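You operate a simulated robot arm through the tools that you are given. There is no shell and no other tool. Be economical: measure what you need, move in short steps, check, and stop when the job is done.

Carry out the task below with a simulated robot arm. There is one attempt and no reset: what you move stays moved.

Task
Measure the bronze ring and sort it into the cell of its size.
Fine: it lies on the screen gauge, the cells are in the grey tray; leave the gauge wide open and switched off.
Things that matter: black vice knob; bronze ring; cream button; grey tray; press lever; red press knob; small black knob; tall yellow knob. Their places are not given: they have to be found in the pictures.

The check looks at the end state, three seconds after you hand in, the way a careful person would. Anything else that was tipped, shoved, dropped, spilled or broken makes it a failure.

Robot
A 6-joint arm with a two-finger gripper, fixed in place. Base frame: the origin is at the foot of the arm, x ahead of it, y to its left, z up. Units: cm, rad, N and s.
With the tool pointing down near the work surface it reaches from about 38 to 86 cm from the base axis. Its first joint turns from -2.897 to 2.897 rad. Payload 2.45 kg.
The tool frame sits at the grasp point between the pads (the TCP): z along the fingers, y along the line on which they close. The tips reach 2 cm beyond it. The gripper opens to 14 cm. The gripper's body begins 16.8 cm behind the TCP.
Orientation is told as [roll, pitch, yaw] about the base's x, y, z axes, in that order, counted from this pose: with the fingers straight down and closing along the base's y, the tool's x points along the base's -x, its y along +y and its z along -z.

Tools
- The arm moves only by the tool nudge_tool. Its argument "motion" is a list of rows, each a list of 3 entries, a list of its own where there are three numbers: the gripper command, from -1 (fully open) to 1 (shut), values between in proportion, then the shift along the base's x, y, z in cm, then the turn, a rotation vector about the base's x, y, z in rad. In form: [[claw, [x, y, z], [ax, ay, az]], ...]. A call has 1 to 8 rows; each row shifts and turns the commanded pose from where the row before left it. Each row takes 0.2 s and may step no farther than 5 cm and 0.15 rad from the row before; otherwise, or with a gripper value out of range, the whole call is refused. Where a pose cannot be reached the arm comes as near as it can. A force on the tool above 40 N (or 10 N above the force at the start of the call, whichever is more), or a blocked arm, ends the call early, and 0.2 s more pass. Each finger travels about 4.5 cm/s and halts on what it meets, pressing with about 26 N; the grip force reading is that of the motor and also rises with nothing between the fingers. The clock runs only during rows and for 0.2 s after the last one: add rows that do not move to give the fingers time. The reply holds the time, the measured pose of the TCP, the force on the tool along the base axes, the opening and the grip force, in the units named above and with some noise, with the torque about the TCP (base axes, N m) and any sound that the robot's microphone picked up, and new pictures: "pictures" is both (left out), scene, wrist or none.
- Cameras (640 x 400 px; columns grow to the right, rows downward): "scene" is fixed at [21.85, 64.92, 157.65]; the picture's right is [0.41, 0.91, 0.00], its down [0.80, -0.36, -0.48] and it looks along [-0.44, 0.20, -0.88] (base axes); focal length 214 px, centre (320, 200). "wrist" rides on the gripper at [7.8, 1.1, -20.9] in the tool frame; the picture's right is [-0.14, 0.99, 0.00], its down [-0.92, -0.13, -0.37] and it looks along [-0.37, -0.05, 0.93] (tool axes); focal length 280 px, centre (320, 200).
- slide_trunk(by): slides the trunk up (or, below 0, down) by that many cm; the arm rides with it, the base frame stays. It gives what a move gives, with no picture.
- pixel_to_xyz(camera, pixels): for up to 12 pixels [column, row] of the newest picture of that camera ("zoom" is the newest enlarged one), the place [x, y, z] in the base frame of the surface seen there, good to about 0.3 cm. No time passes.
- close_up(camera, box): a new picture of the part [left, top, right, bottom] of that camera's present view, enlarged. No time passes.
- finish_job(): hands the job in; it is judged then, once.

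Keep the steps short. Do not move on a guess: measure, check each grasp and each placing, and mend mistakes. In all there are 80 turns and 200 pictures (those below and enlarged ones count). Leave the gripper open and the arm clear of the work at the hand-in unless told otherwise, and finish with a single line.

The tools are called after "Call:" by a JSON object that holds its "method" and its "body". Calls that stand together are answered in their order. nudge_tool: Moves the arm, as the interface text tells. Its arguments: {"type":"object","properties":{"motion":{"type":"array","items":{"type":"array"}},"pictures":{"type":"string","enum":["both","scene","wrist","none"]}},"required":["motion"]} The other tools are called the same way: slide_trunk (by) slides the trunk up or down; pixel_to_xyz (camera, pixels) gives the place of the surface under pixels of a picture; close_up (camera, box) takes an enlarged picture of a part of a camera's view; finish_job () hands the job in.

At the start:

```text
clock: 0.0
tcp_pos: [58.0, -4.87, 120.88]
tcp_rot: [0.0, 0.001, -0.001]
ft_force: [-0.5, -0.9, -0.1]
moment: [0.01, 0.01, 0.0]
gripper_width: 13.99
gripper_force: 0.0
trunk travel left (down, up): [-12.5, 10.5]
```

scene: 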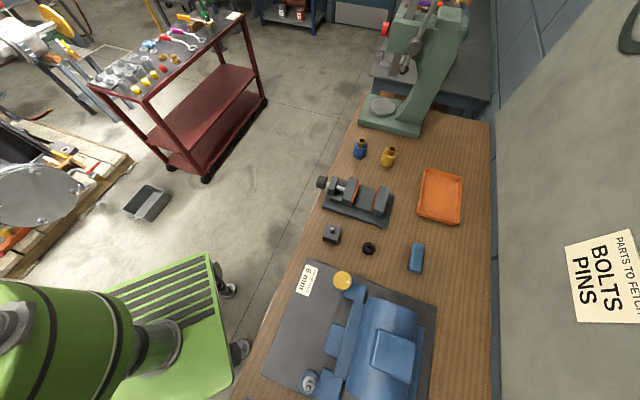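
wrist: 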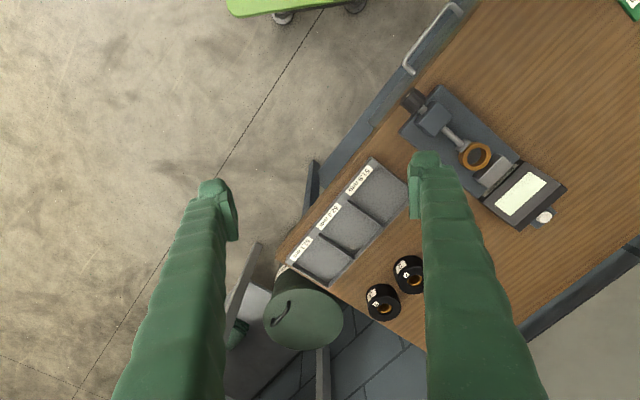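

The wrist view shows the gauge with the bronze ring near (477,157) and the grey tray near (345,225). I'll enlarge both before moving.

Call:
{"method": "close_up", "body": {"camera": "wrist", "box": [380, 70, 580, 240]}}

Call:
{"method": "close_up", "body": {"camera": "wrist", "box": [270, 140, 430, 330]}}

Call:
{"method": "pixel_to_xyz", "body": {"camera": "wrist", "pixels": [[477, 143], [463, 157], [477, 157], [410, 100], [435, 117], [498, 175], [520, 195], [545, 215], [380, 190], [345, 230], [318, 260], [540, 90]]}}

```text
2.35 times, centred on (480, 155) of wrist
```

zoom: 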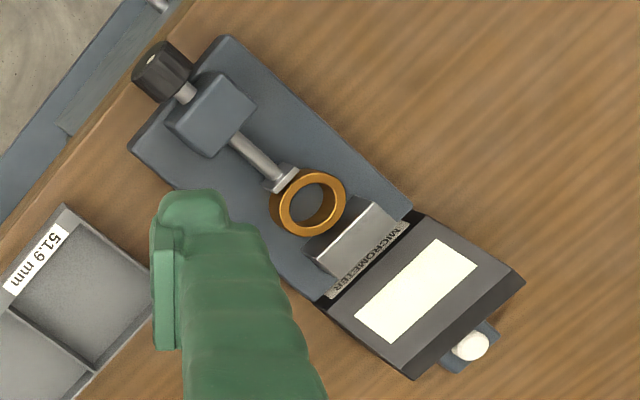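

```text
2.11 times, centred on (350, 235) of wrist
```

zoom: 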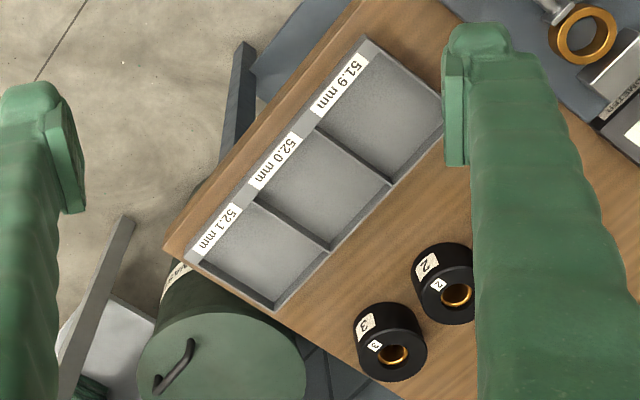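

```text
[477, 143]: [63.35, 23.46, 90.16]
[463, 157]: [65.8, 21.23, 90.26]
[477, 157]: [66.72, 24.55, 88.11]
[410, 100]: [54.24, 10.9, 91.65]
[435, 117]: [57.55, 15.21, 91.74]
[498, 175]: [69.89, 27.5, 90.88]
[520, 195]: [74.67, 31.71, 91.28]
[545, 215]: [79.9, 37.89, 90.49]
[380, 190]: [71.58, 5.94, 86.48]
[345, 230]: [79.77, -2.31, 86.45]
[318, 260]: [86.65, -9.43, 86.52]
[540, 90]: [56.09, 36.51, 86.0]
```

The tray cells read 51.9, 52.0 and 52.1 mm. The gauge lies at about 45° with its knob near (54,11,91) and the cream button near (80,38,90). I'll move above the gauge, staying high, for a closer view.

Call:
{"method": "nudge_tool", "body": {"motion": [[-1, [0, 4.5, -1], [0, 0, 0]], [-1, [0, 4.5, -1], [0, 0, 0]], [-1, [0, 4.5, -1], [0, 0, 0]], [-1, [0, 4.5, -1], [0, 0, 0]], [-1, [0, 4.5, -1], [0, 0, 0]], [-1, [0, 2.5, 0], [0, 0, 0]], [-1, [0, 0, 0], [0, 0, 0]]], "pictures": "wrist"}}

```text
clock: 1.6
tcp_pos: [57.98, 20.28, 115.86]
tcp_rot: [-0.001, 0.0, 0.0]
ft_force: [0.5, -0.9, 0.4]
moment: [-0.01, 0.01, 0.01]
gripper_width: 13.98
gripper_force: 0.0
trunk travel left (down, up): [-12.5, 10.5]
```

wrist: 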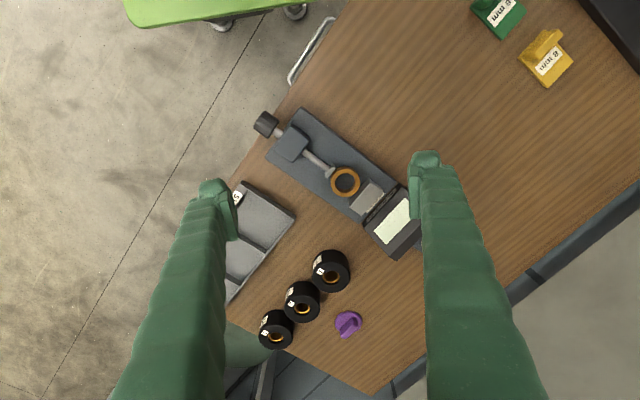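

The gauge now sits between the fingers. I'll enlarge it and measure its parts.

Call:
{"method": "close_up", "body": {"camera": "wrist", "box": [240, 90, 430, 270]}}

Call:
{"method": "pixel_to_xyz", "body": {"camera": "wrist", "pixels": [[262, 118], [271, 122], [260, 130], [292, 143], [313, 158], [329, 170], [331, 182], [359, 182], [344, 168], [345, 195], [372, 195], [392, 225]]}}

```text
2.22 times, centred on (335, 180) of wrist
```

zoom: 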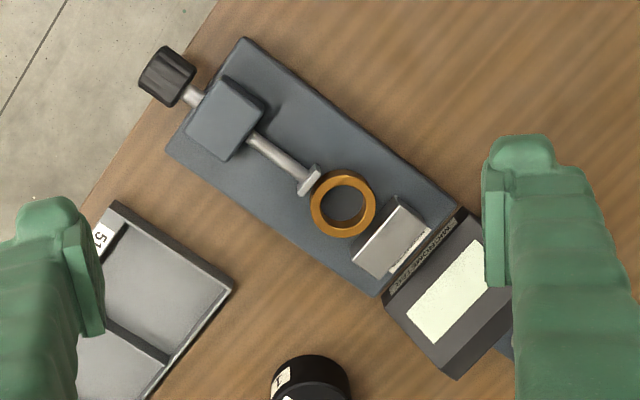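

```text
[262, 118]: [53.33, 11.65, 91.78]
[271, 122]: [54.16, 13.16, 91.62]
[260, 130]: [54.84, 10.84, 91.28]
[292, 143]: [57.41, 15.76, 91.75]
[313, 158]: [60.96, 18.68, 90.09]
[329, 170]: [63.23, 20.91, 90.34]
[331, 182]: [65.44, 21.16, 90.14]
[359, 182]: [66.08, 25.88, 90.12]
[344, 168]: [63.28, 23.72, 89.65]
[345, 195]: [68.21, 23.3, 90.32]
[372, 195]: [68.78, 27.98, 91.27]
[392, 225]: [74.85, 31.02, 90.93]
```

Next I need the button and the gaps. I'll measure the ring and anvil in this view, then move toward the button.

Call:
{"method": "pixel_to_xyz", "body": {"camera": "zoom", "pixels": [[318, 178], [300, 188], [320, 190], [365, 225], [360, 258], [395, 208], [342, 177], [343, 232], [165, 75], [195, 97], [225, 120], [140, 130]]}}

Call:
{"method": "nudge_tool", "body": {"motion": [[1, [4, 4, 0], [0, 0, 0]], [1, [4, 4, 0], [0, 0, 0]], [1, [2, 4, 0], [0, 0, 0]], [1, [0, 4, 0], [0, 0, 0]], [1, [0, 0, 0], [0, 0, 0]], [1, [0, 0, 0], [0, 0, 0]], [1, [0, 0, 0], [0, 0, 0]], [1, [0, 0, 0], [0, 0, 0]]], "pictures": "wrist"}}

```text
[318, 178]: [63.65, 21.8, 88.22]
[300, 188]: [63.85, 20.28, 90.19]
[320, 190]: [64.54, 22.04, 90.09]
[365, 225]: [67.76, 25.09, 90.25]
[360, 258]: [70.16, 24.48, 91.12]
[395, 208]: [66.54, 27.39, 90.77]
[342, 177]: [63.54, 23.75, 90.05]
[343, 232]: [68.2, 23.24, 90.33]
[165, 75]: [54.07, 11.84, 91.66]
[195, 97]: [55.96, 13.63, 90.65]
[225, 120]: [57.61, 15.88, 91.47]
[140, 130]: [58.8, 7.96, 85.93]
```

```text
refused: row 1 steps farther than a row can; nothing moved
```

That step was longer than the limit, so I'm repeating it with shorter rows.

Call:
{"method": "nudge_tool", "body": {"motion": [[1, [2.5, 3.5, 0], [0, 0, 0]], [1, [2.5, 3.5, 0], [0, 0, 0]], [1, [2.5, 3.5, 0], [0, 0, 0]], [1, [2.5, 3.5, 0], [0, 0, 0]], [1, [0, 2, 0], [0, 0, 0]], [1, [0, 0, 0], [0, 0, 0]], [1, [0, 0, 0], [0, 0, 0]], [1, [0, 0, 0], [0, 0, 0]]], "pictures": "wrist"}}

```text
clock: 3.4
tcp_pos: [68.26, 36.34, 115.88]
tcp_rot: [-0.001, 0.001, -0.001]
ft_force: [0.5, 0.3, 0.2]
moment: [-0.02, -0.04, 0.05]
gripper_width: 0.01
gripper_force: 16.7
trunk travel left (down, up): [-12.5, 10.5]
```

wrist: 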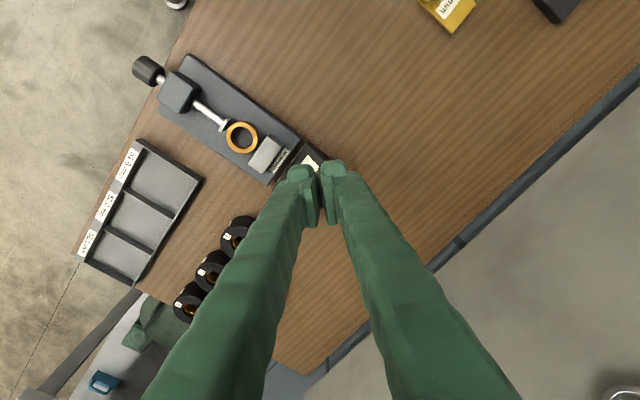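

The closed fingers hide the button. I'll open them and turn the tool -45° so the thin side of the fingers lines up with the gauge axis, then look again.

Call:
{"method": "nudge_tool", "body": {"motion": [[-0.3, [0, 0, 0], [0, 0, -0.15]], [-0.3, [0, 0, 0], [0, 0, -0.15]], [-0.3, [0, 0, 0], [0, 0, -0.15]], [-0.3, [0, 0, 0], [0, 0, -0.15]], [-0.3, [0, 0, 0], [0, 0, -0.15]], [-0.3, [0, 0, 0], [0, 0, -0.035]], [-0.3, [0, 0, 0], [0, 0, 0]]], "pictures": "wrist"}}

```text
clock: 5.0
tcp_pos: [68.05, 36.27, 115.8]
tcp_rot: [0.0, 0.001, -0.785]
ft_force: [0.1, 0.4, 0.3]
moment: [0.0, -0.01, 0.0]
gripper_width: 9.1
gripper_force: 0.0
trunk travel left (down, up): [-12.5, 10.5]
```

wrist: 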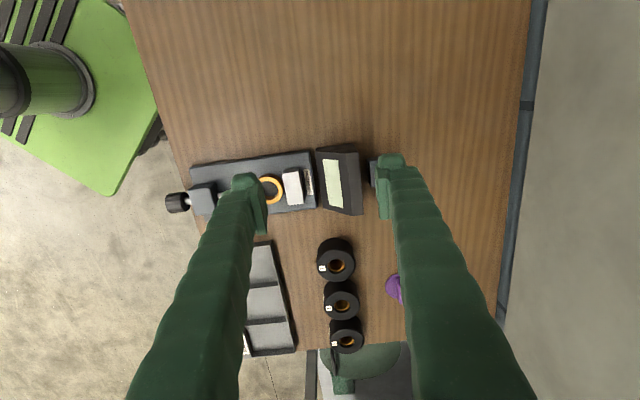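

The button is just hidden by the right finger. I'll shift a few cm farther out along the gauge axis.

Call:
{"method": "nudge_tool", "body": {"motion": [[-0.5, [2.5, 2, 0], [0, 0, 0]], [-0.5, [2, 2, 0], [0, 0, 0]], [-0.5, [0, 0, 0], [0, 0, 0]]], "pictures": "wrist"}}

Call:
{"method": "close_up", "body": {"camera": "wrist", "box": [220, 110, 400, 240]}}

```text
clock: 5.8
tcp_pos: [72.6, 40.36, 115.99]
tcp_rot: [0.0, 0.0, -0.786]
ft_force: [0.2, -0.5, -0.1]
moment: [0.02, -0.01, -0.01]
gripper_width: 10.5
gripper_force: 0.0
trunk travel left (down, up): [-12.5, 10.5]
```

wrist: 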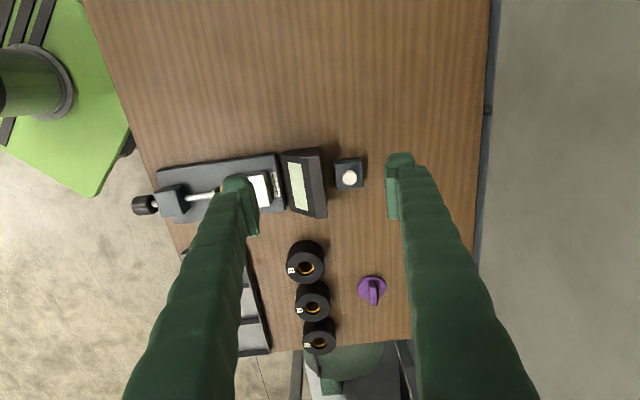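

```text
3.08 times, centred on (310, 175) of wrist
```

zoom: 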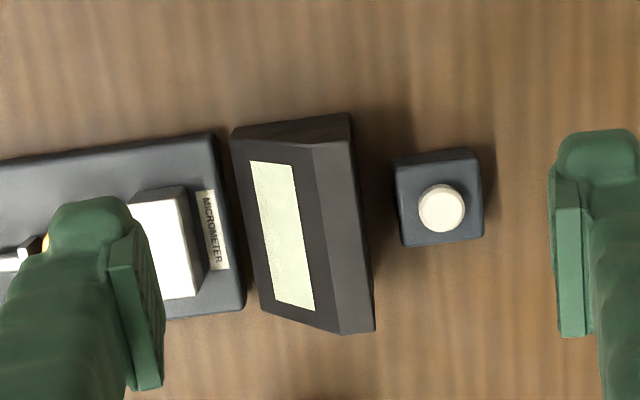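

Call:
{"method": "pixel_to_xyz", "body": {"camera": "zoom", "pixels": [[442, 208], [425, 195], [458, 220], [410, 165], [475, 160], [478, 230], [408, 240], [345, 140], [360, 330], [290, 140], [335, 320], [390, 290]]}}

```text
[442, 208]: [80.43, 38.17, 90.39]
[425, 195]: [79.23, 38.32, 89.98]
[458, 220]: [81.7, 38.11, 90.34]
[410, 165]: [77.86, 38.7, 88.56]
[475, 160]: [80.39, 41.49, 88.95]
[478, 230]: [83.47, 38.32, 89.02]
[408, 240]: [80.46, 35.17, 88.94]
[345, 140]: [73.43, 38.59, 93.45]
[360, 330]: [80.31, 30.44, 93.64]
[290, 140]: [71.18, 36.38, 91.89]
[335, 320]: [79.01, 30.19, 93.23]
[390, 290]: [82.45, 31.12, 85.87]
```

The button's top centre is at (80.5,38.15,90.4), on its own small housing about 5 cm behind the screen box. At 89 cm out, I need to lean the tool outward by 0.4 rad. I'll close the fingers and stop well above the button.

Call:
{"method": "nudge_tool", "body": {"motion": [[1, [0, 0, 0], [0.094, -0.094, 0]], [1, [0, 0, 0], [0.094, -0.094, 0]], [1, [0, 0, 0], [0.094, -0.094, 0]], [1, [1.54, -0.48, -3.5], [0, 0, 0]], [1, [1.54, -0.48, -3.5], [0, 0, 0]], [1, [1.54, -0.48, -3.5], [0, 0, 0]], [1, [1.54, -0.48, -3.5], [0, 0, 0]], [1, [1.54, -0.48, -3.5], [0, 0, 0]]], "pictures": "wrist"}}

```text
clock: 7.6
tcp_pos: [80.21, 37.96, 98.2]
tcp_rot: [0.401, 0.0, -0.786]
ft_force: [0.4, 0.3, -0.8]
moment: [-0.01, 0.02, -0.04]
gripper_width: 0.02
gripper_force: 25.6
trunk travel left (down, up): [-12.5, 10.5]
```

wrist: 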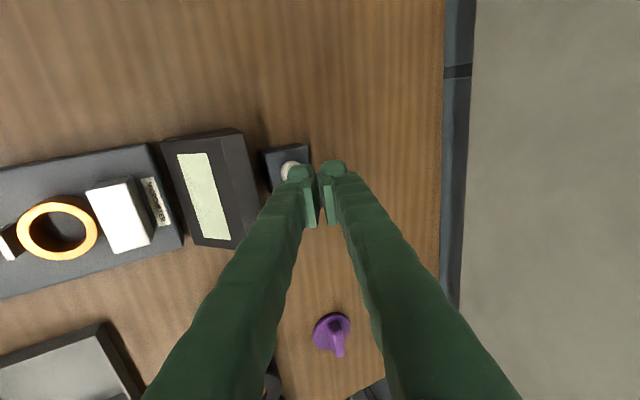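

The pose was reached and the tips are right over the button. I'll go down quickly to just above it, then in small steps.

Call:
{"method": "nudge_tool", "body": {"motion": [[1, [0, 0, -3], [0, 0, 0]], [1, [0, 0, -1.3], [0, 0, 0]], [1, [0, 0, -0.4], [0, 0, 0]], [1, [0, 0, -0.3], [0, 0, 0]], [1, [0, 0, -0.3], [0, 0, 0]]], "pictures": "wrist"}}

```text
clock: 8.8
tcp_pos: [80.17, 37.87, 93.08]
tcp_rot: [0.401, -0.001, -0.784]
ft_force: [0.5, -0.6, -0.1]
moment: [0.0, 0.01, 0.0]
gripper_width: 0.0
gripper_force: 26.5
trunk travel left (down, up): [-12.5, 10.5]
```

wrist: 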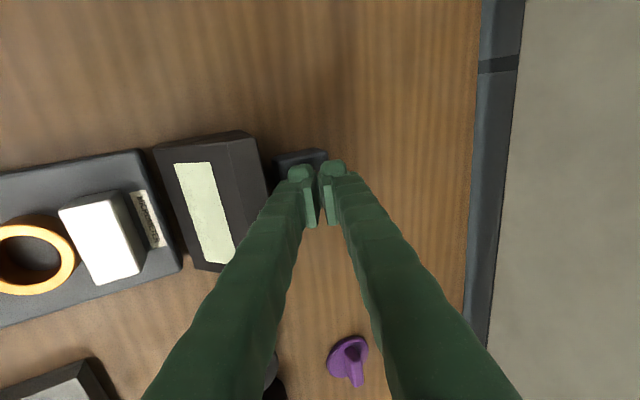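

There's no contact yet at 93.1, so I'm going on in 0.2 cm steps.

Call:
{"method": "nudge_tool", "body": {"motion": [[1, [0, 0, -0.2], [0, 0, 0]], [1, [0, 0, -0.2], [0, 0, 0]], [1, [0, 0, -0.15], [0, 0, 0]]], "pictures": "wrist"}}

```text
clock: 9.6
tcp_pos: [80.27, 37.73, 92.38]
tcp_rot: [0.398, -0.001, -0.784]
ft_force: [-0.5, -0.1, 0.4]
moment: [-0.03, -0.01, 0.02]
gripper_width: 0.0
gripper_force: 26.2
trunk travel left (down, up): [-12.5, 10.5]
```

wrist: 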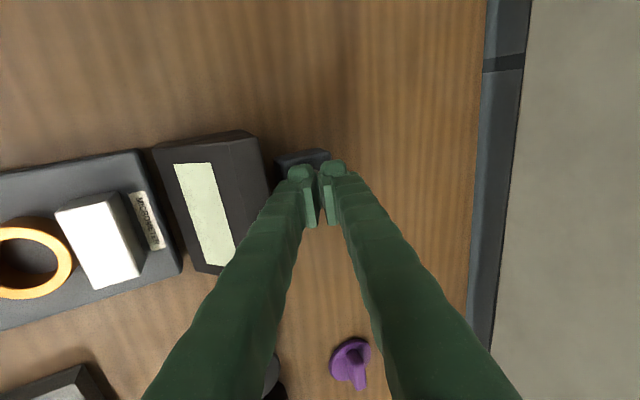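

Still no force. I'm continuing down in small steps.

Call:
{"method": "nudge_tool", "body": {"motion": [[1, [0, 0, -0.2], [0, 0, 0]], [1, [0, 0, -0.2], [0, 0, 0]], [1, [0, 0, -0.2], [0, 0, 0]]], "pictures": "wrist"}}

Call:
{"method": "close_up", "body": {"camera": "wrist", "box": [140, 110, 380, 280]}}

```text
clock: 10.4
tcp_pos: [80.34, 37.84, 91.9]
tcp_rot: [0.401, -0.001, -0.786]
ft_force: [-0.5, -2.0, 4.3]
moment: [-0.06, 0.03, -0.03]
gripper_width: 0.0
gripper_force: 26.0
trunk travel left (down, up): [-12.5, 10.5]
heard: click
```

wrist: 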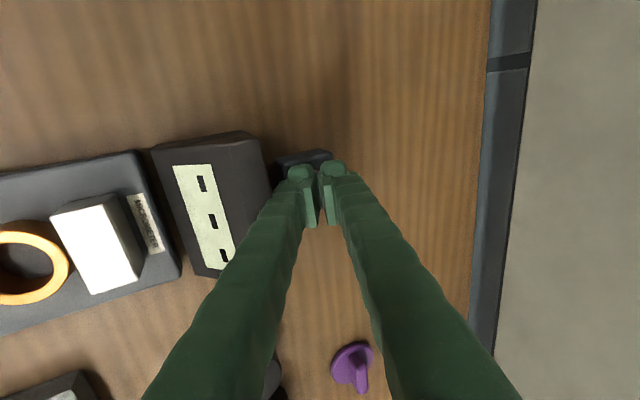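

```text
2.35 times, centred on (260, 195) of wrist
```

zoom: 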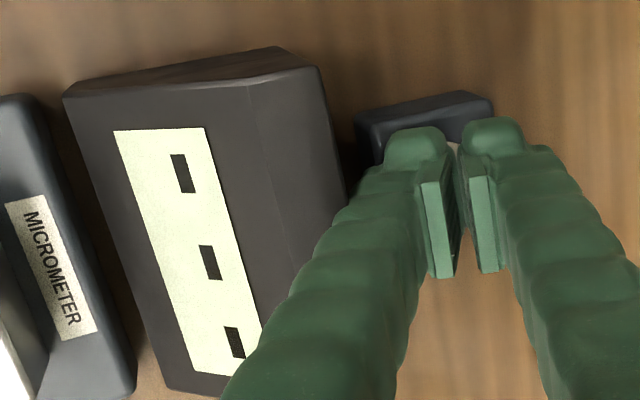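

The button clicked, the display shows "- - -", and the gauge is on. I'll lift straight up and go back along the gauge axis toward the knob.

Call:
{"method": "nudge_tool", "body": {"motion": [[1, [0, 0, 4.5], [0, 0, 0]], [1, [0, 0, 4.5], [0, 0, 0]], [1, [0, 0, 4.5], [0, 0, 0]], [1, [-3.4, -3.4, 0], [-0.094, 0.094, 0]], [1, [-3.4, -3.4, 0], [-0.094, 0.094, 0]], [1, [-3.4, -3.4, 0], [-0.094, 0.094, 0]], [1, [-3.4, -3.4, 0], [0, 0, 0]], [1, [-3.4, -3.4, 0], [0, 0, 0]]], "pictures": "wrist"}}

Call:
{"method": "close_up", "body": {"camera": "wrist", "box": [200, 100, 520, 300]}}

```text
clock: 12.2
tcp_pos: [63.08, 20.85, 105.36]
tcp_rot: [0.0, -0.001, -0.784]
ft_force: [-0.5, -0.9, -0.7]
moment: [0.06, -0.02, 0.02]
gripper_width: 0.0
gripper_force: 25.7
trunk travel left (down, up): [-12.5, 10.5]
```

wrist: 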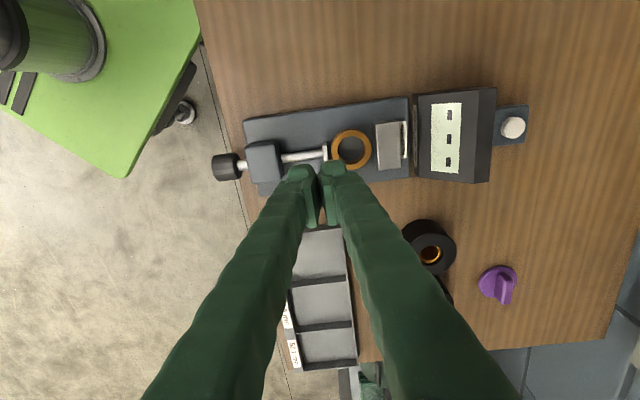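

```text
2.00 times, centred on (360, 200) of wrist
```

zoom: 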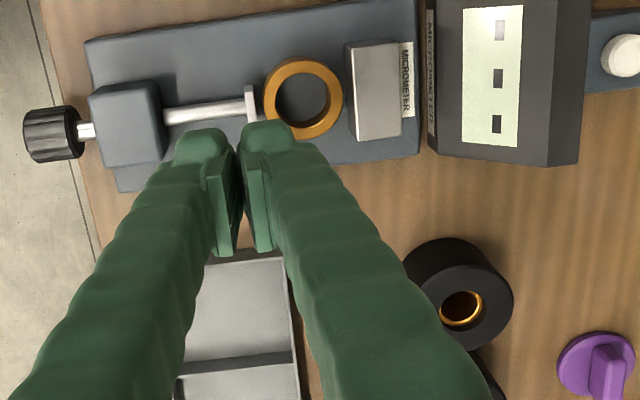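

This view shows a small gap on each side of the ring. I'll measure the knob and those gaps.

Call:
{"method": "pixel_to_xyz", "body": {"camera": "zoom", "pixels": [[26, 135], [45, 112], [80, 130], [50, 130], [86, 130], [95, 110], [160, 115], [253, 105], [264, 95], [342, 92], [349, 75], [303, 63]]}}

```text
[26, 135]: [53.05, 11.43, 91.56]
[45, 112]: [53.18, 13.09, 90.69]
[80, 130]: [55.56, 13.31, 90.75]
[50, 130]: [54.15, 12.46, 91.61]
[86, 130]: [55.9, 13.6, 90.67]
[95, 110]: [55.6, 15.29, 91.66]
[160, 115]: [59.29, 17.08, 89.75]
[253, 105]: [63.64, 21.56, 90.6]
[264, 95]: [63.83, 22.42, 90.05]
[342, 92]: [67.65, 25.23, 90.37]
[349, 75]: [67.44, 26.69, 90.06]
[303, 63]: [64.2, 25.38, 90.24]
```

The knob spans u≈45.6 to 48.7 on the gauge axis, which runs along (0.707,0.707) with its centreline at z≈90.2. The knob's radius is about 1.4. I'll grip it end-on with the tool horizontal along the axis, so I'm backing off the table edge and tilting.

Call:
{"method": "nudge_tool", "body": {"motion": [[1, [-3.2, -3.2, 1], [0.106, -0.106, 0]], [1, [-3.2, -3.2, 1], [0.106, -0.106, 0]], [1, [-3.2, -3.2, 1], [0.106, -0.106, 0]], [1, [-3.2, -3.2, 0], [0.106, -0.106, 0]], [0.286, [-3.2, -3.2, 0], [0.106, -0.106, 0]], [0.286, [0, 0, 0], [0.106, -0.106, 0]], [0.286, [0, 0, 0], [0.106, -0.106, 0]], [0.286, [0, 0, 0], [0.106, -0.106, 0]]], "pictures": "wrist"}}

```text
clock: 14.0
tcp_pos: [51.39, 2.72, 108.46]
tcp_rot: [1.202, 0.0, -0.786]
ft_force: [0.1, -0.5, 0.7]
moment: [0.01, -0.02, 0.03]
gripper_width: 5.0
gripper_force: 0.1
out of reach, approached as far as the arm can: row 5, 6
trunk travel left (down, up): [-12.5, 10.5]
```

wrist: 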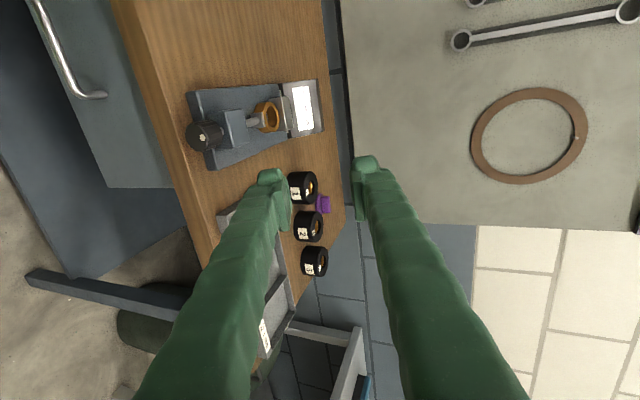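

The arm can't fold back far enough for the end-on approach. I'll grip the knob from above instead, fingers closing across the axis, and swing the tool about the axis. First I'll undo the tilt.

Call:
{"method": "nudge_tool", "body": {"motion": [[0.2, [0.5, 2, 0], [-0.106, 0.106, 0]], [0.2, [0.5, 2, 0], [-0.106, 0.106, 0]], [0.2, [0.5, 2, 0], [-0.106, 0.106, 0]], [0.2, [0.5, 2, 0], [-0.106, 0.106, 0]], [0.2, [0.5, 1, 0], [-0.106, 0.106, 0]], [0.2, [0, 0, 0], [-0.106, 0.106, 0]], [0.2, [0, 0, 0], [-0.106, 0.106, 0]], [0.2, [0, 0, 0], [-0.106, 0.106, 0]]], "pictures": "none"}}

Call:
{"method": "nudge_tool", "body": {"motion": [[0.2, [0, 0, 0], [0, 0, 0.15]], [0.2, [0, 0, 0], [0, 0, 0.15]], [0.2, [0, 0, 0], [0, 0, 0.15]], [0.2, [0, 0, 0], [0, 0, 0.15]], [0.2, [0, 0, 0], [0, 0, 0.15]], [0.2, [0, 0, 0], [0, 0, 0.15]], [0.2, [0, 0, 0], [0, 0, 0.15]], [0.2, [0, 0, 0], [0, 0, 0.15]]], "pictures": "none"}}

```text
clock: 15.8
tcp_pos: [54.35, 11.6, 108.15]
tcp_rot: [-0.002, -0.002, -0.785]
ft_force: [0.5, 0.5, -0.6]
moment: [-0.02, -0.01, 0.03]
gripper_width: 5.6
gripper_force: 0.0
out of reach, approached as far as the arm can: row 1
trunk travel left (down, up): [-12.5, 10.5]
```

```text
clock: 17.6
tcp_pos: [54.39, 11.58, 108.14]
tcp_rot: [0.0, 0.0, 0.418]
ft_force: [-0.6, -0.2, -0.4]
moment: [-0.05, 0.0, -0.02]
gripper_width: 5.62
gripper_force: 0.0
trunk travel left (down, up): [-12.5, 10.5]
```

I'm finishing the yaw to +0.785, centring over the knob at (54.3,12.0) and lowering part way.

Call:
{"method": "nudge_tool", "body": {"motion": [[0.2, [-0.1, 0.43, 0], [0, 0, 0.15]], [0.2, [0, 0, -2], [0, 0, 0.15]], [0.2, [0, 0, -3], [0, 0, 0.067]], [0.2, [0, 0, -3], [0, 0, 0]], [0.2, [0, 0, 0], [0, 0, 0]]], "pictures": "wrist"}}

Call:
{"method": "close_up", "body": {"camera": "wrist", "box": [220, 40, 440, 240]}}

```text
clock: 18.8
tcp_pos: [54.05, 12.14, 100.18]
tcp_rot: [-0.001, 0.001, 0.781]
ft_force: [0.7, -0.2, -0.7]
moment: [-0.01, -0.02, 0.01]
gripper_width: 5.59
gripper_force: 0.2
trunk travel left (down, up): [-12.5, 10.5]
```

wrist: 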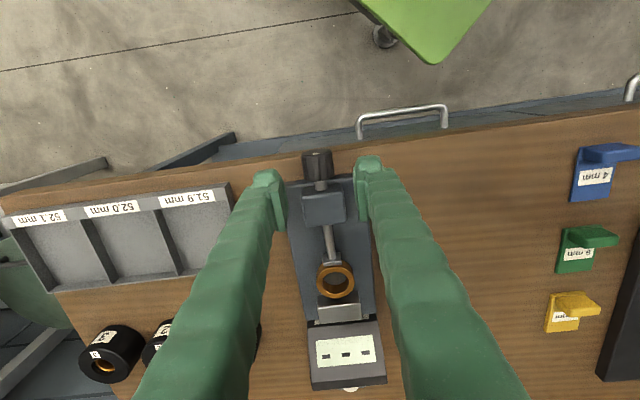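

```text
2.00 times, centred on (330, 140) of wrist
```

zoom: 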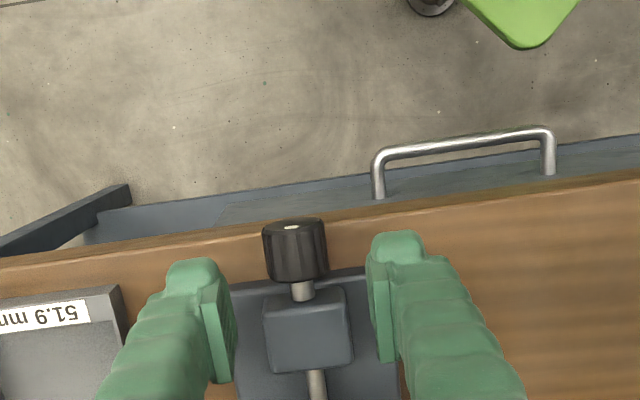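

The fingers straddle the knob and the display is visible between them. Before lowering I'll check the tray corner and base plate clearances.

Call:
{"method": "pixel_to_xyz", "body": {"camera": "zoom", "pixels": [[112, 290], [122, 325], [232, 290], [365, 272], [300, 232], [295, 268], [302, 288], [330, 300]]}}

```text
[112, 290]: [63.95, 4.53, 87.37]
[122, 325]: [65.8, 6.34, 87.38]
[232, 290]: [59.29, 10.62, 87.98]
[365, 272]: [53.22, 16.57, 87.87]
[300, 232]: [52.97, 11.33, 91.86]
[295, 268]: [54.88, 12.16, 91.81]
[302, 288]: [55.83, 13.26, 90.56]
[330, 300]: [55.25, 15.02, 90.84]
```

There's enough clearance: the plate front is at u=49.3 and the finger edges at 48.6. I'll lower to the axis height and close on the knob.

Call:
{"method": "nudge_tool", "body": {"motion": [[0.2, [0.07, -0.28, -4], [0, 0, 0]], [0.2, [0, 0, -4], [0, 0, 0]], [0.2, [0, 0, -2], [0, 0, 0]], [0.7, [0, 0, 0], [0, 0, 0]], [0.7, [0, 0, 0], [0, 0, 0]], [0.7, [0, 0, 0], [0, 0, 0]]], "pictures": "wrist"}}

Call:
{"method": "close_up", "body": {"camera": "wrist", "box": [220, 80, 460, 290]}}

```text
clock: 20.2
tcp_pos: [54.25, 11.82, 90.01]
tcp_rot: [0.001, 0.002, 0.781]
ft_force: [-3.6, 8.0, -2.5]
moment: [0.15, -0.09, 0.18]
gripper_width: 3.26
gripper_force: 36.0
trunk travel left (down, up): [-12.5, 10.5]
```

wrist: 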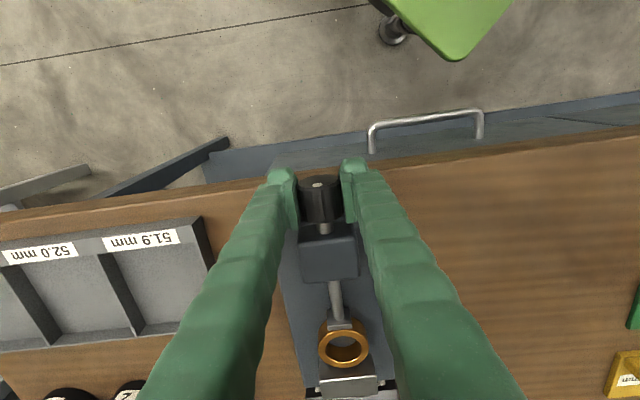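

```text
1.90 times, centred on (340, 185) of wrist
```

zoom: 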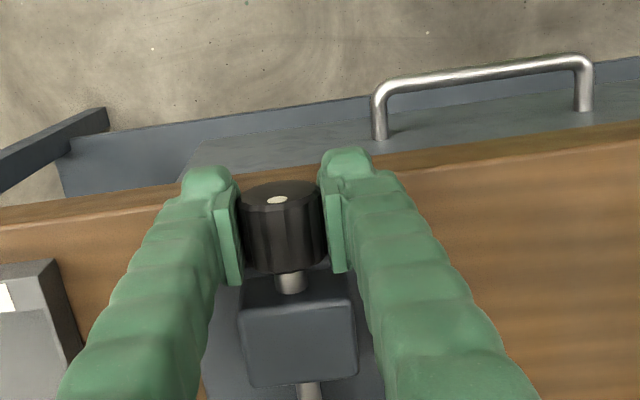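

I have the knob gripped at 3.26 cm. A small side force says the axis is slightly to +v, so I'll shift 0.15 cm and try a clockwise turn (+u) of about 0.9 rad.

Call:
{"method": "nudge_tool", "body": {"motion": [[0.75, [-0.1, 0.1, 0.1], [0, 0, 0]], [0.75, [0, 0, 0], [0.1, 0.1, 0]], [0.75, [0, 0, 0], [0.1, 0.1, 0]], [0.75, [0, 0, 0], [0.1, 0.1, 0]], [0.75, [0, 0, 0], [0.1, 0.1, 0]], [0.75, [0, 0, 0], [0.1, 0.1, 0]], [0.75, [0, 0, 0], [0.1, 0.1, 0]]], "pictures": "wrist"}}

Call:
{"method": "close_up", "body": {"camera": "wrist", "box": [220, 140, 460, 350]}}

```text
clock: 21.8
tcp_pos: [54.37, 11.75, 90.05]
tcp_rot: [0.847, 0.003, 0.782]
ft_force: [-11.4, -6.2, -35.0]
moment: [-0.11, 0.03, 0.14]
gripper_width: 3.24
gripper_force: 44.9
trunk travel left (down, up): [-12.5, 10.5]
```

wrist: 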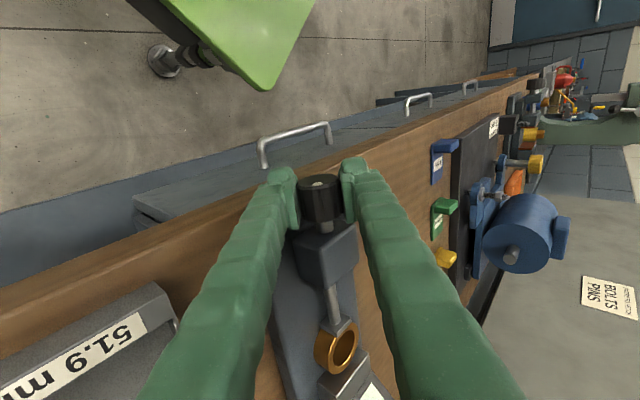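

```text
1.90 times, centred on (340, 245) of wrist
```

zoom: 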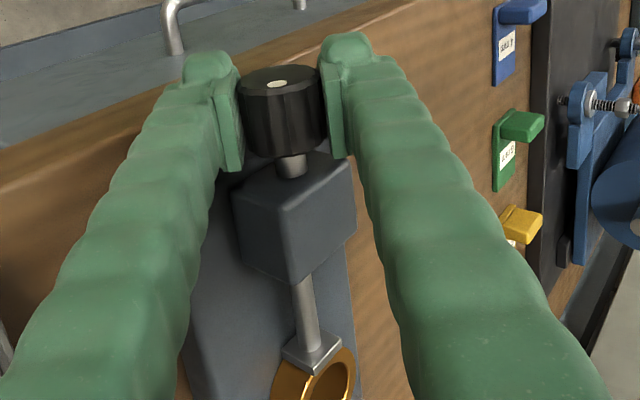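

The spindle seems to have moved toward the ring and the knob turned with the grip. The force of -35 N in z says the true axis is a bit lower than my pivot. I'll check the spindle position.

Call:
{"method": "pixel_to_xyz", "body": {"camera": "zoom", "pixels": [[320, 342], [292, 352], [325, 325], [330, 355], [285, 110], [290, 165], [275, 85]]}}

Call:
{"method": "nudge_tool", "body": {"motion": [[0.75, [0, 0, -0.15], [0, 0, 0]], [0.75, [0, 0, -0.1], [0, 0, 0]]], "pictures": "none"}}

```text
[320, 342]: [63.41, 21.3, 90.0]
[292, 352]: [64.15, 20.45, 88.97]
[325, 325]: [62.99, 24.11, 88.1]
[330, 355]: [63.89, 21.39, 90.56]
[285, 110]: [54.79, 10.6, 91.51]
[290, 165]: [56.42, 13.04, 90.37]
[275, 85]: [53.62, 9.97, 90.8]
```

```text
clock: 22.4
tcp_pos: [54.16, 11.72, 89.93]
tcp_rot: [0.849, 0.0, 0.783]
ft_force: [-7.5, -12.3, -16.9]
moment: [-0.42, 0.42, 0.45]
gripper_width: 3.24
gripper_force: 44.4
trunk travel left (down, up): [-12.5, 10.5]
```

The force is easing. I'll release the knob, swing back to vertical, and compare the spindle and display with the earlier picture.

Call:
{"method": "nudge_tool", "body": {"motion": [[0.2, [0, 0, 0], [0, 0, 0]], [0.2, [0, 0, 0], [0, 0, 0]], [0.2, [0, 0, 0], [-0.1, -0.1, 0]], [0.2, [0, 0, 0], [-0.1, -0.1, 0]], [0.2, [0, 0, 0], [-0.1, -0.1, 0]], [0.2, [0, 0, 0], [-0.1, -0.1, 0]], [0.2, [0, 0, 0], [-0.1, -0.1, 0]], [0.2, [0, 0, 0], [-0.1, -0.1, 0]]], "pictures": "wrist"}}

Call:
{"method": "close_up", "body": {"camera": "wrist", "box": [220, 140, 460, 400]}}

```text
clock: 24.2
tcp_pos: [54.31, 11.94, 90.05]
tcp_rot: [-0.001, -0.004, 0.782]
ft_force: [0.2, -0.4, 0.7]
moment: [-0.03, 0.02, -0.02]
gripper_width: 5.61
gripper_force: 0.2
trunk travel left (down, up): [-12.5, 10.5]
```

wrist: 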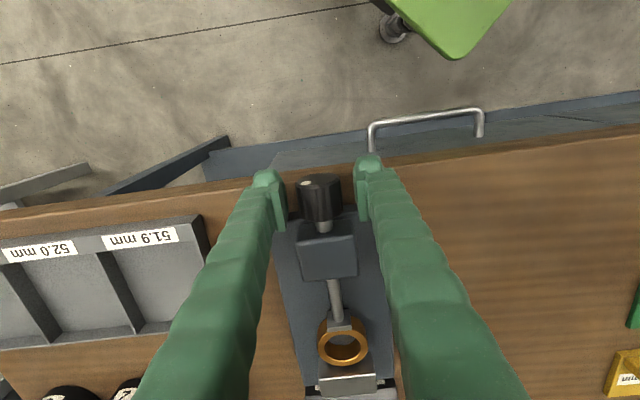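

```text
1.54 times, centred on (340, 270) of wrist
```

zoom: 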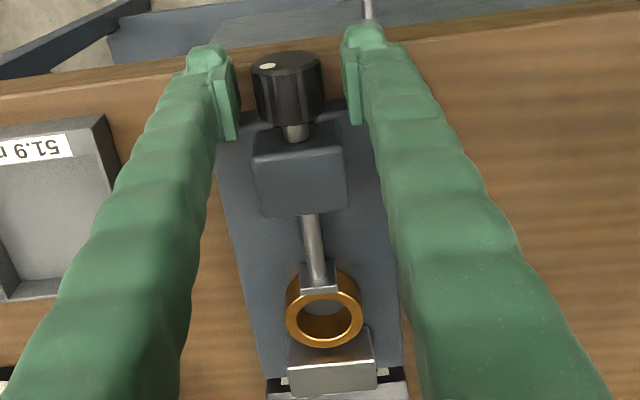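

The knob dot has moved left, so the knob did turn. I'll enlarge the spindle area to judge its advance.

Call:
{"method": "close_up", "body": {"camera": "wrist", "box": [290, 300, 400, 400]}}

Call:
{"method": "close_up", "body": {"camera": "wrist", "box": [280, 160, 390, 260]}}

```text
4.00 times, centred on (345, 350) of wrist
```

zoom: 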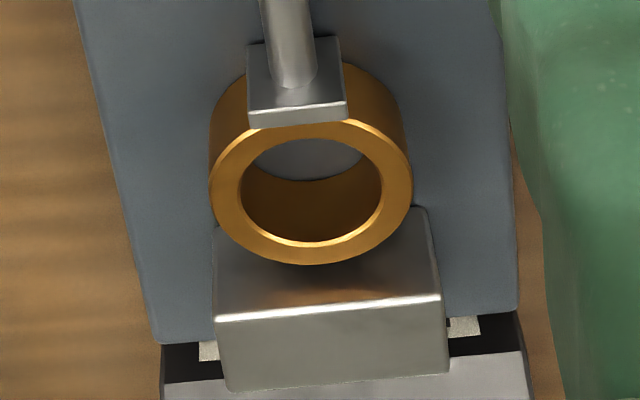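

```text
4.00 times, centred on (335, 210) of wrist
```

zoom: 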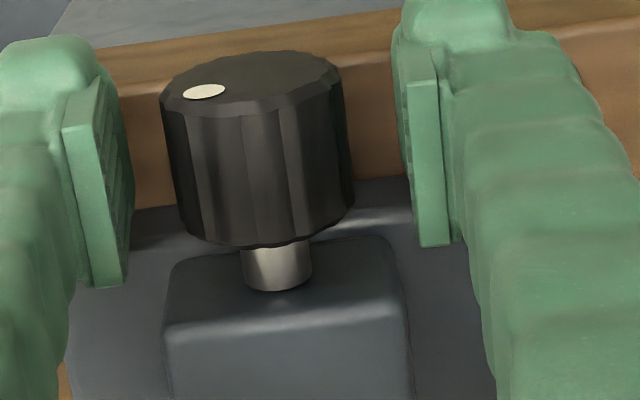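

The spindle looks close to the ring but not in contact. Re-gripping is slow, so I'll roll the knob instead. With the fingers just wider than the knob, I'll press one side while moving down, then the other side while moving up. Both directions turn it the same way.

Call:
{"method": "nudge_tool", "body": {"motion": [[0.4, [0, 0, 1.7], [0, 0, 0]], [0.4, [-0.46, 0.46, 0], [0, 0, 0]], [0.4, [0, 0, -1.5], [0, 0, 0]], [0.4, [0, 0, -1.5], [0, 0, 0]], [0.4, [0.92, -0.92, 0], [0, 0, 0]], [0.4, [0, 0, 1.5], [0, 0, 0]], [0.4, [0, 0, 1.5], [0, 0, 0]], [0.4, [-0.46, 0.46, 0], [0, 0, 0]]], "pictures": "wrist"}}

Call:
{"method": "close_up", "body": {"camera": "wrist", "box": [280, 140, 440, 390]}}

```text
clock: 26.0
tcp_pos: [54.33, 11.77, 91.94]
tcp_rot: [-0.001, 0.0, 0.781]
ft_force: [0.3, 0.7, -0.5]
moment: [0.0, 0.04, -0.02]
gripper_width: 4.2
gripper_force: 0.1
trunk travel left (down, up): [-12.5, 10.5]
```

wrist: 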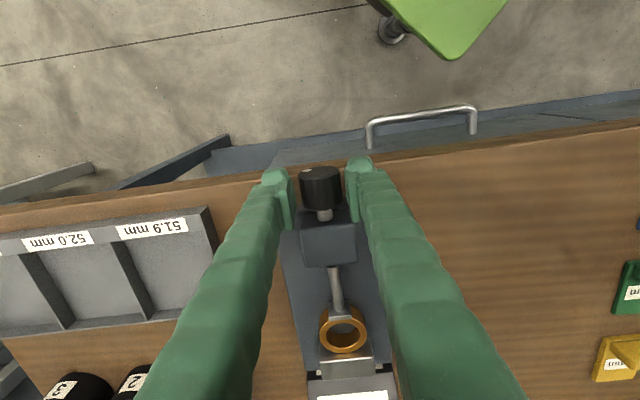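

```text
1.60 times, centred on (360, 265) of wrist
```

zoom: 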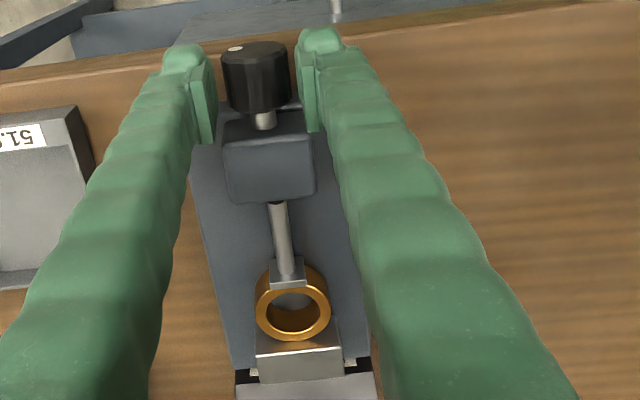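

The dot barely moved, so the pads slipped. I'll do one stroke with more pressure and read the force.

Call:
{"method": "nudge_tool", "body": {"motion": [[0.4, [-0.6, 0.6, 0], [0, 0, 0]], [0.4, [0, 0, -1.0], [0, 0, 0]]], "pictures": "wrist"}}

Call:
{"method": "close_up", "body": {"camera": "wrist", "box": [260, 150, 380, 260]}}

```text
clock: 26.6
tcp_pos: [53.71, 12.47, 90.69]
tcp_rot: [0.001, 0.0, 0.781]
ft_force: [9.6, -8.4, 0.4]
moment: [-0.21, 0.02, 0.08]
gripper_width: 4.98
gripper_force: 5.9
trunk travel left (down, up): [-12.5, 10.5]
```

wrist: 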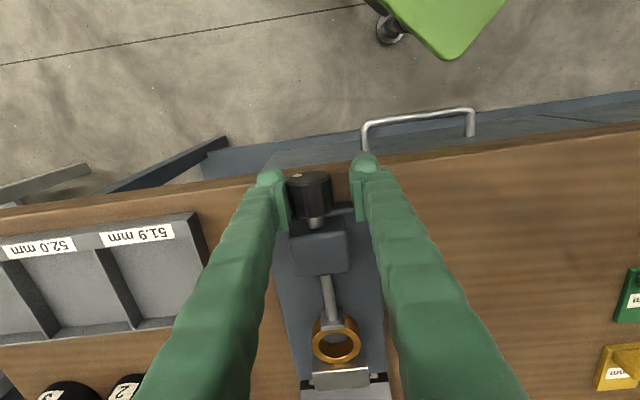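

```text
3.64 times, centred on (320, 205) of wrist
```

zoom: 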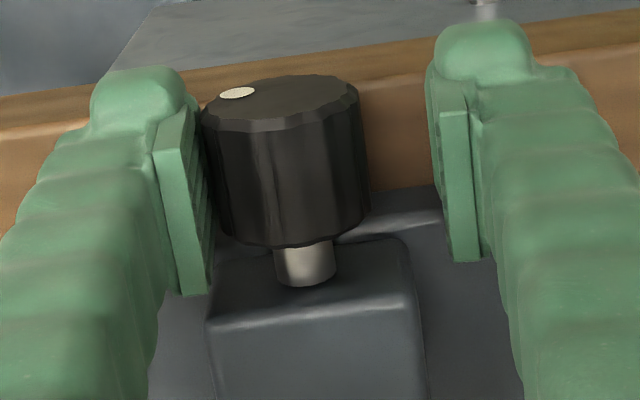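

The dot now looks about 1.3 rad farther round than before, and the block-to-flange distance has grown from about 50 to 57 px. So the spindle is closing, and I'll check it in close-up.

Call:
{"method": "close_up", "body": {"camera": "wrist", "box": [270, 260, 410, 400]}}

Call:
{"method": "pixel_to_xyz", "body": {"camera": "wrist", "pixels": [[320, 271], [333, 325], [322, 329], [346, 325], [335, 362], [340, 370], [335, 318]]}}

```text
2.86 times, centred on (340, 330) of wrist
```

zoom: 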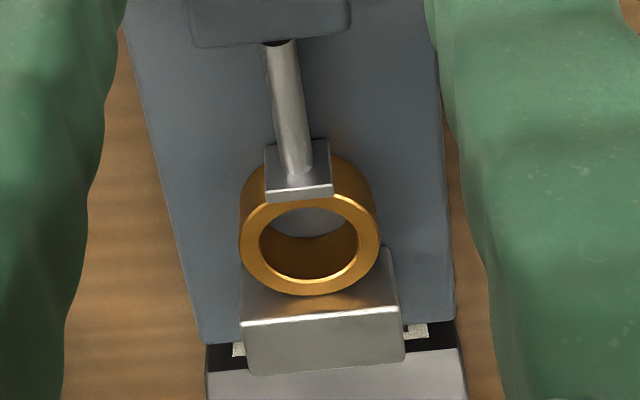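

```text
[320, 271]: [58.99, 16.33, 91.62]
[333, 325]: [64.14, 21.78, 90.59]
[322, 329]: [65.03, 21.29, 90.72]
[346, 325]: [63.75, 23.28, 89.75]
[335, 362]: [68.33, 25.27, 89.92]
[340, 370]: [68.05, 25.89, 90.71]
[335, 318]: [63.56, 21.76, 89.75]
```

The spindle flange moved from u=60.24 to about 60.8 and the ring is almost at the anvil. For the final contact I'll use the firmer grip, so I'm recentring, swinging back 0.7 rad with the fingers open, and closing.

Call:
{"method": "nudge_tool", "body": {"motion": [[0.2, [0.54, -0.54, 0], [0, 0, 0]], [0.2, [0, 0, -0.65], [0, 0, 0]], [0.2, [0, 0, 0], [-0.1, -0.1, 0]], [0.2, [0, 0, 0], [-0.1, -0.1, 0]], [0.2, [0, 0, 0], [-0.1, -0.1, 0]], [0.2, [0, 0, 0], [-0.1, -0.1, 0]], [0.2, [0, 0, 0], [-0.1, -0.1, 0]], [0.2, [0, 0, 0], [0, 0, 0]]], "pictures": "none"}}

Call:
{"method": "nudge_tool", "body": {"motion": [[0.75, [0, 0, 0], [0, 0, 0]], [0.75, [0, 0, 0], [0, 0, 0]], [0.75, [0, 0, 0], [0, 0, 0]]], "pictures": "wrist"}}

```text
clock: 28.4
tcp_pos: [54.11, 12.07, 90.22]
tcp_rot: [-0.711, -0.004, 0.782]
ft_force: [-18.7, 11.2, 23.2]
moment: [0.86, 1.1, 0.28]
gripper_width: 5.81
gripper_force: 1.3
trunk travel left (down, up): [-12.5, 10.5]
```

```text
clock: 29.2
tcp_pos: [54.25, 11.82, 90.08]
tcp_rot: [-0.708, -0.002, 0.781]
ft_force: [-0.7, 0.2, -1.1]
moment: [-0.08, 0.07, 0.12]
gripper_width: 3.26
gripper_force: 34.2
trunk travel left (down, up): [-12.5, 10.5]
```

wrist: 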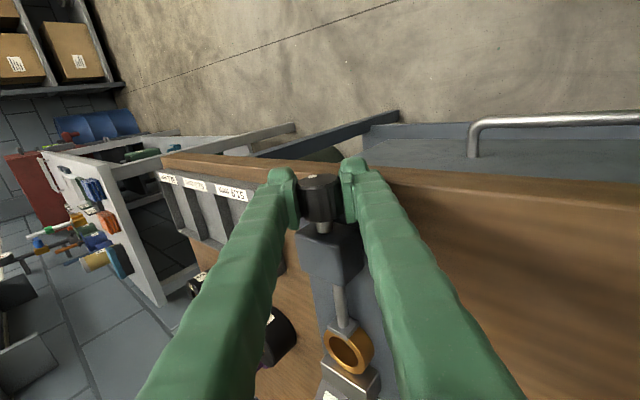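

The opened lower finger brushed the table during that swing, so I'll use a narrower opening from now on. The grip is now relaxed at 3.26. I'll turn clockwise 1.1 rad.

Call:
{"method": "nudge_tool", "body": {"motion": [[0.75, [0, 0, 0], [0.1, 0.1, 0]], [0.75, [0, 0, 0], [0.1, 0.1, 0]], [0.75, [0, 0, 0], [0.1, 0.1, 0]], [0.75, [0, 0, 0], [0.1, 0.1, 0]], [0.75, [0, 0, 0], [0.1, 0.1, 0]]], "pictures": "wrist"}}

Call:
{"method": "close_up", "body": {"camera": "wrist", "box": [260, 150, 410, 400]}}

```text
clock: 30.2
tcp_pos: [54.23, 11.87, 89.94]
tcp_rot: [-0.181, -0.007, 0.773]
ft_force: [-7.9, 9.1, -8.5]
moment: [0.03, -0.21, 0.3]
gripper_width: 3.26
gripper_force: 11.9
trunk travel left (down, up): [-12.5, 10.5]
stopped in row 5: the force on the tool passed its limit at 57 N (the readings are from after the stop); the commanded pose is now the measured one
```

wrist: 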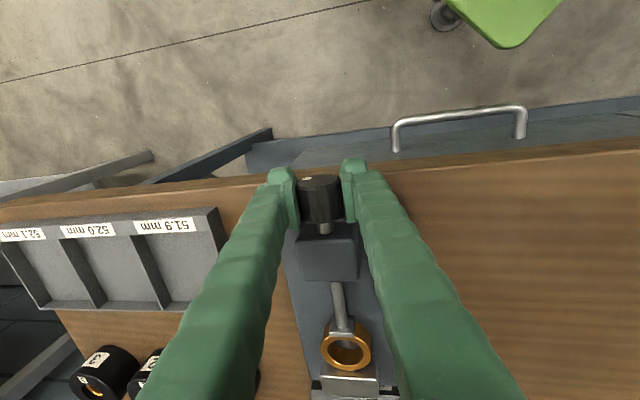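

```text
1.60 times, centred on (335, 275) of wrist
```

zoom: 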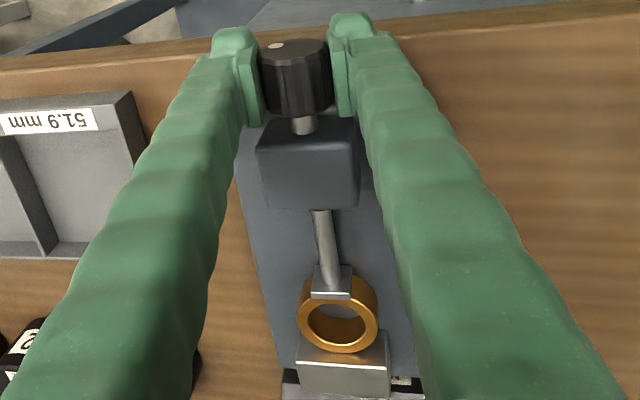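

A force limit stopped the turn after about 0.5 rad, so the spindle may have met the ring. I'll release, straighten and rise to read the display.

Call:
{"method": "nudge_tool", "body": {"motion": [[0.4, [0, 0, 0], [0, 0, 0]], [0.4, [0, 0, 0], [0.064, 0.064, 0]], [0.3, [0, 0, 0], [0.064, 0.064, 0]], [0.3, [0, 0, 4], [0, 0, 0]], [0.2, [0, 0, 4], [0, 0, 0]], [0.2, [0, 0, 2], [0, 0, 0]]], "pictures": "wrist"}}

Call:
{"method": "close_up", "body": {"camera": "wrist", "box": [240, 140, 440, 400]}}

Call:
{"method": "close_up", "body": {"camera": "wrist", "box": [290, 250, 400, 400]}}

```text
clock: 31.6
tcp_pos: [54.6, 11.59, 100.15]
tcp_rot: [0.001, -0.003, 0.771]
ft_force: [-0.5, -0.5, 0.3]
moment: [0.01, 0.01, 0.01]
gripper_width: 5.6
gripper_force: 0.1
trunk travel left (down, up): [-12.5, 10.5]
```

wrist: 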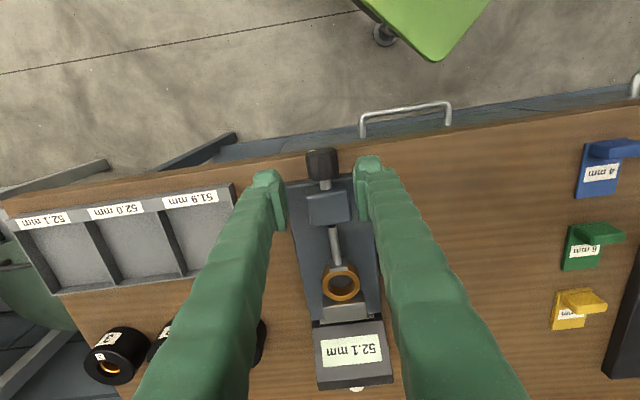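

```text
1.54 times, centred on (340, 270) of wrist
```

zoom: 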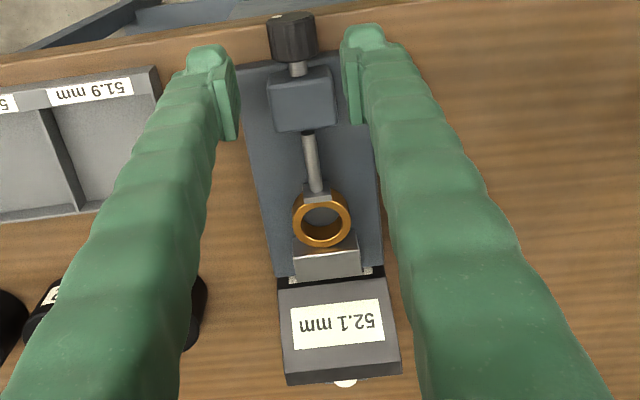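

```text
2.67 times, centred on (345, 325) of wrist
```

zoom: 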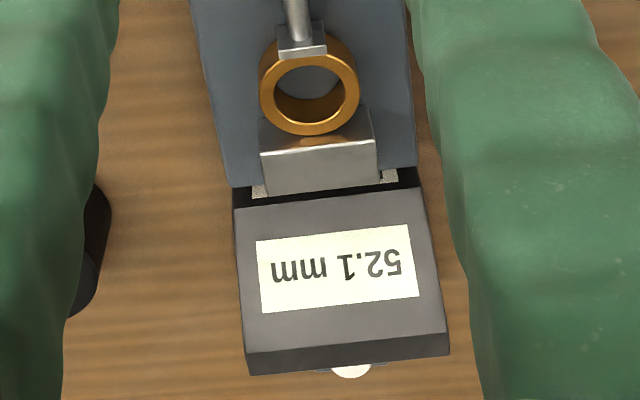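

The display reads 52.1 mm (upside down in this view). To confirm full contact, I'll re-grip, turn a little further and check that the reading holds.

Call:
{"method": "nudge_tool", "body": {"motion": [[0.2, [-0.38, 0.31, -2], [0, 0, 0.012]], [0.3, [0, 0, -4], [0, 0, 0]], [0.3, [0, 0, -4.05], [0, 0, 0]], [0.75, [0, 0, 0], [0, 0, 0]], [0.75, [0, 0, 0], [0, 0, 0]], [0.75, [0, 0, 0], [0.07, 0.07, 0]], [0.75, [0, 0, 0], [0.07, 0.07, 0]], [0.75, [0, 0, 0], [0.07, 0.07, 0]]], "pictures": "none"}}

Call:
{"method": "nudge_tool", "body": {"motion": [[0.4, [0, 0, 0], [0, 0, 0]], [0.4, [0, 0, 0], [-0.07, -0.07, 0]], [0.4, [0, 0, 0], [-0.07, -0.07, 0]], [0.3, [0, 0, 4], [-0.07, -0.07, 0]], [0.2, [0, 0, 4], [0, 0, 0]], [0.2, [0, 0, 2], [0, 0, 0]]], "pictures": "wrist"}}

Call:
{"method": "close_up", "body": {"camera": "wrist", "box": [290, 230, 410, 400]}}

```text
clock: 33.4
tcp_pos: [54.36, 11.94, 90.07]
tcp_rot: [0.295, -0.006, 0.782]
ft_force: [19.3, -4.2, 6.9]
moment: [-0.16, -0.69, -0.2]
gripper_width: 3.25
gripper_force: 44.4
trunk travel left (down, up): [-12.5, 10.5]
```

```text
clock: 34.8
tcp_pos: [54.21, 11.86, 100.01]
tcp_rot: [0.0, -0.003, 0.784]
ft_force: [0.6, -0.8, 0.5]
moment: [0.02, 0.01, 0.01]
gripper_width: 5.58
gripper_force: 0.1
trunk travel left (down, up): [-12.5, 10.5]
```

wrist: 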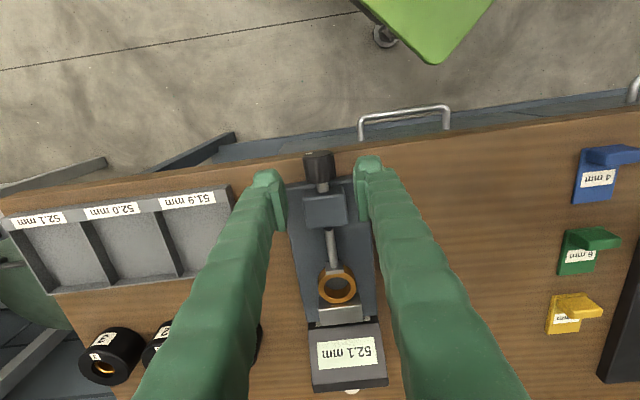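

```text
2.35 times, centred on (350, 315) of wrist
```

zoom: 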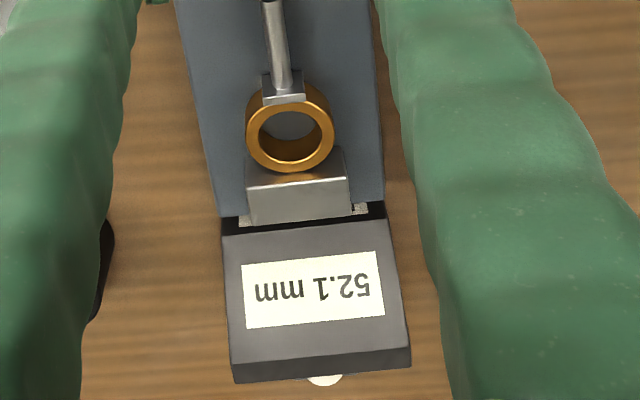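

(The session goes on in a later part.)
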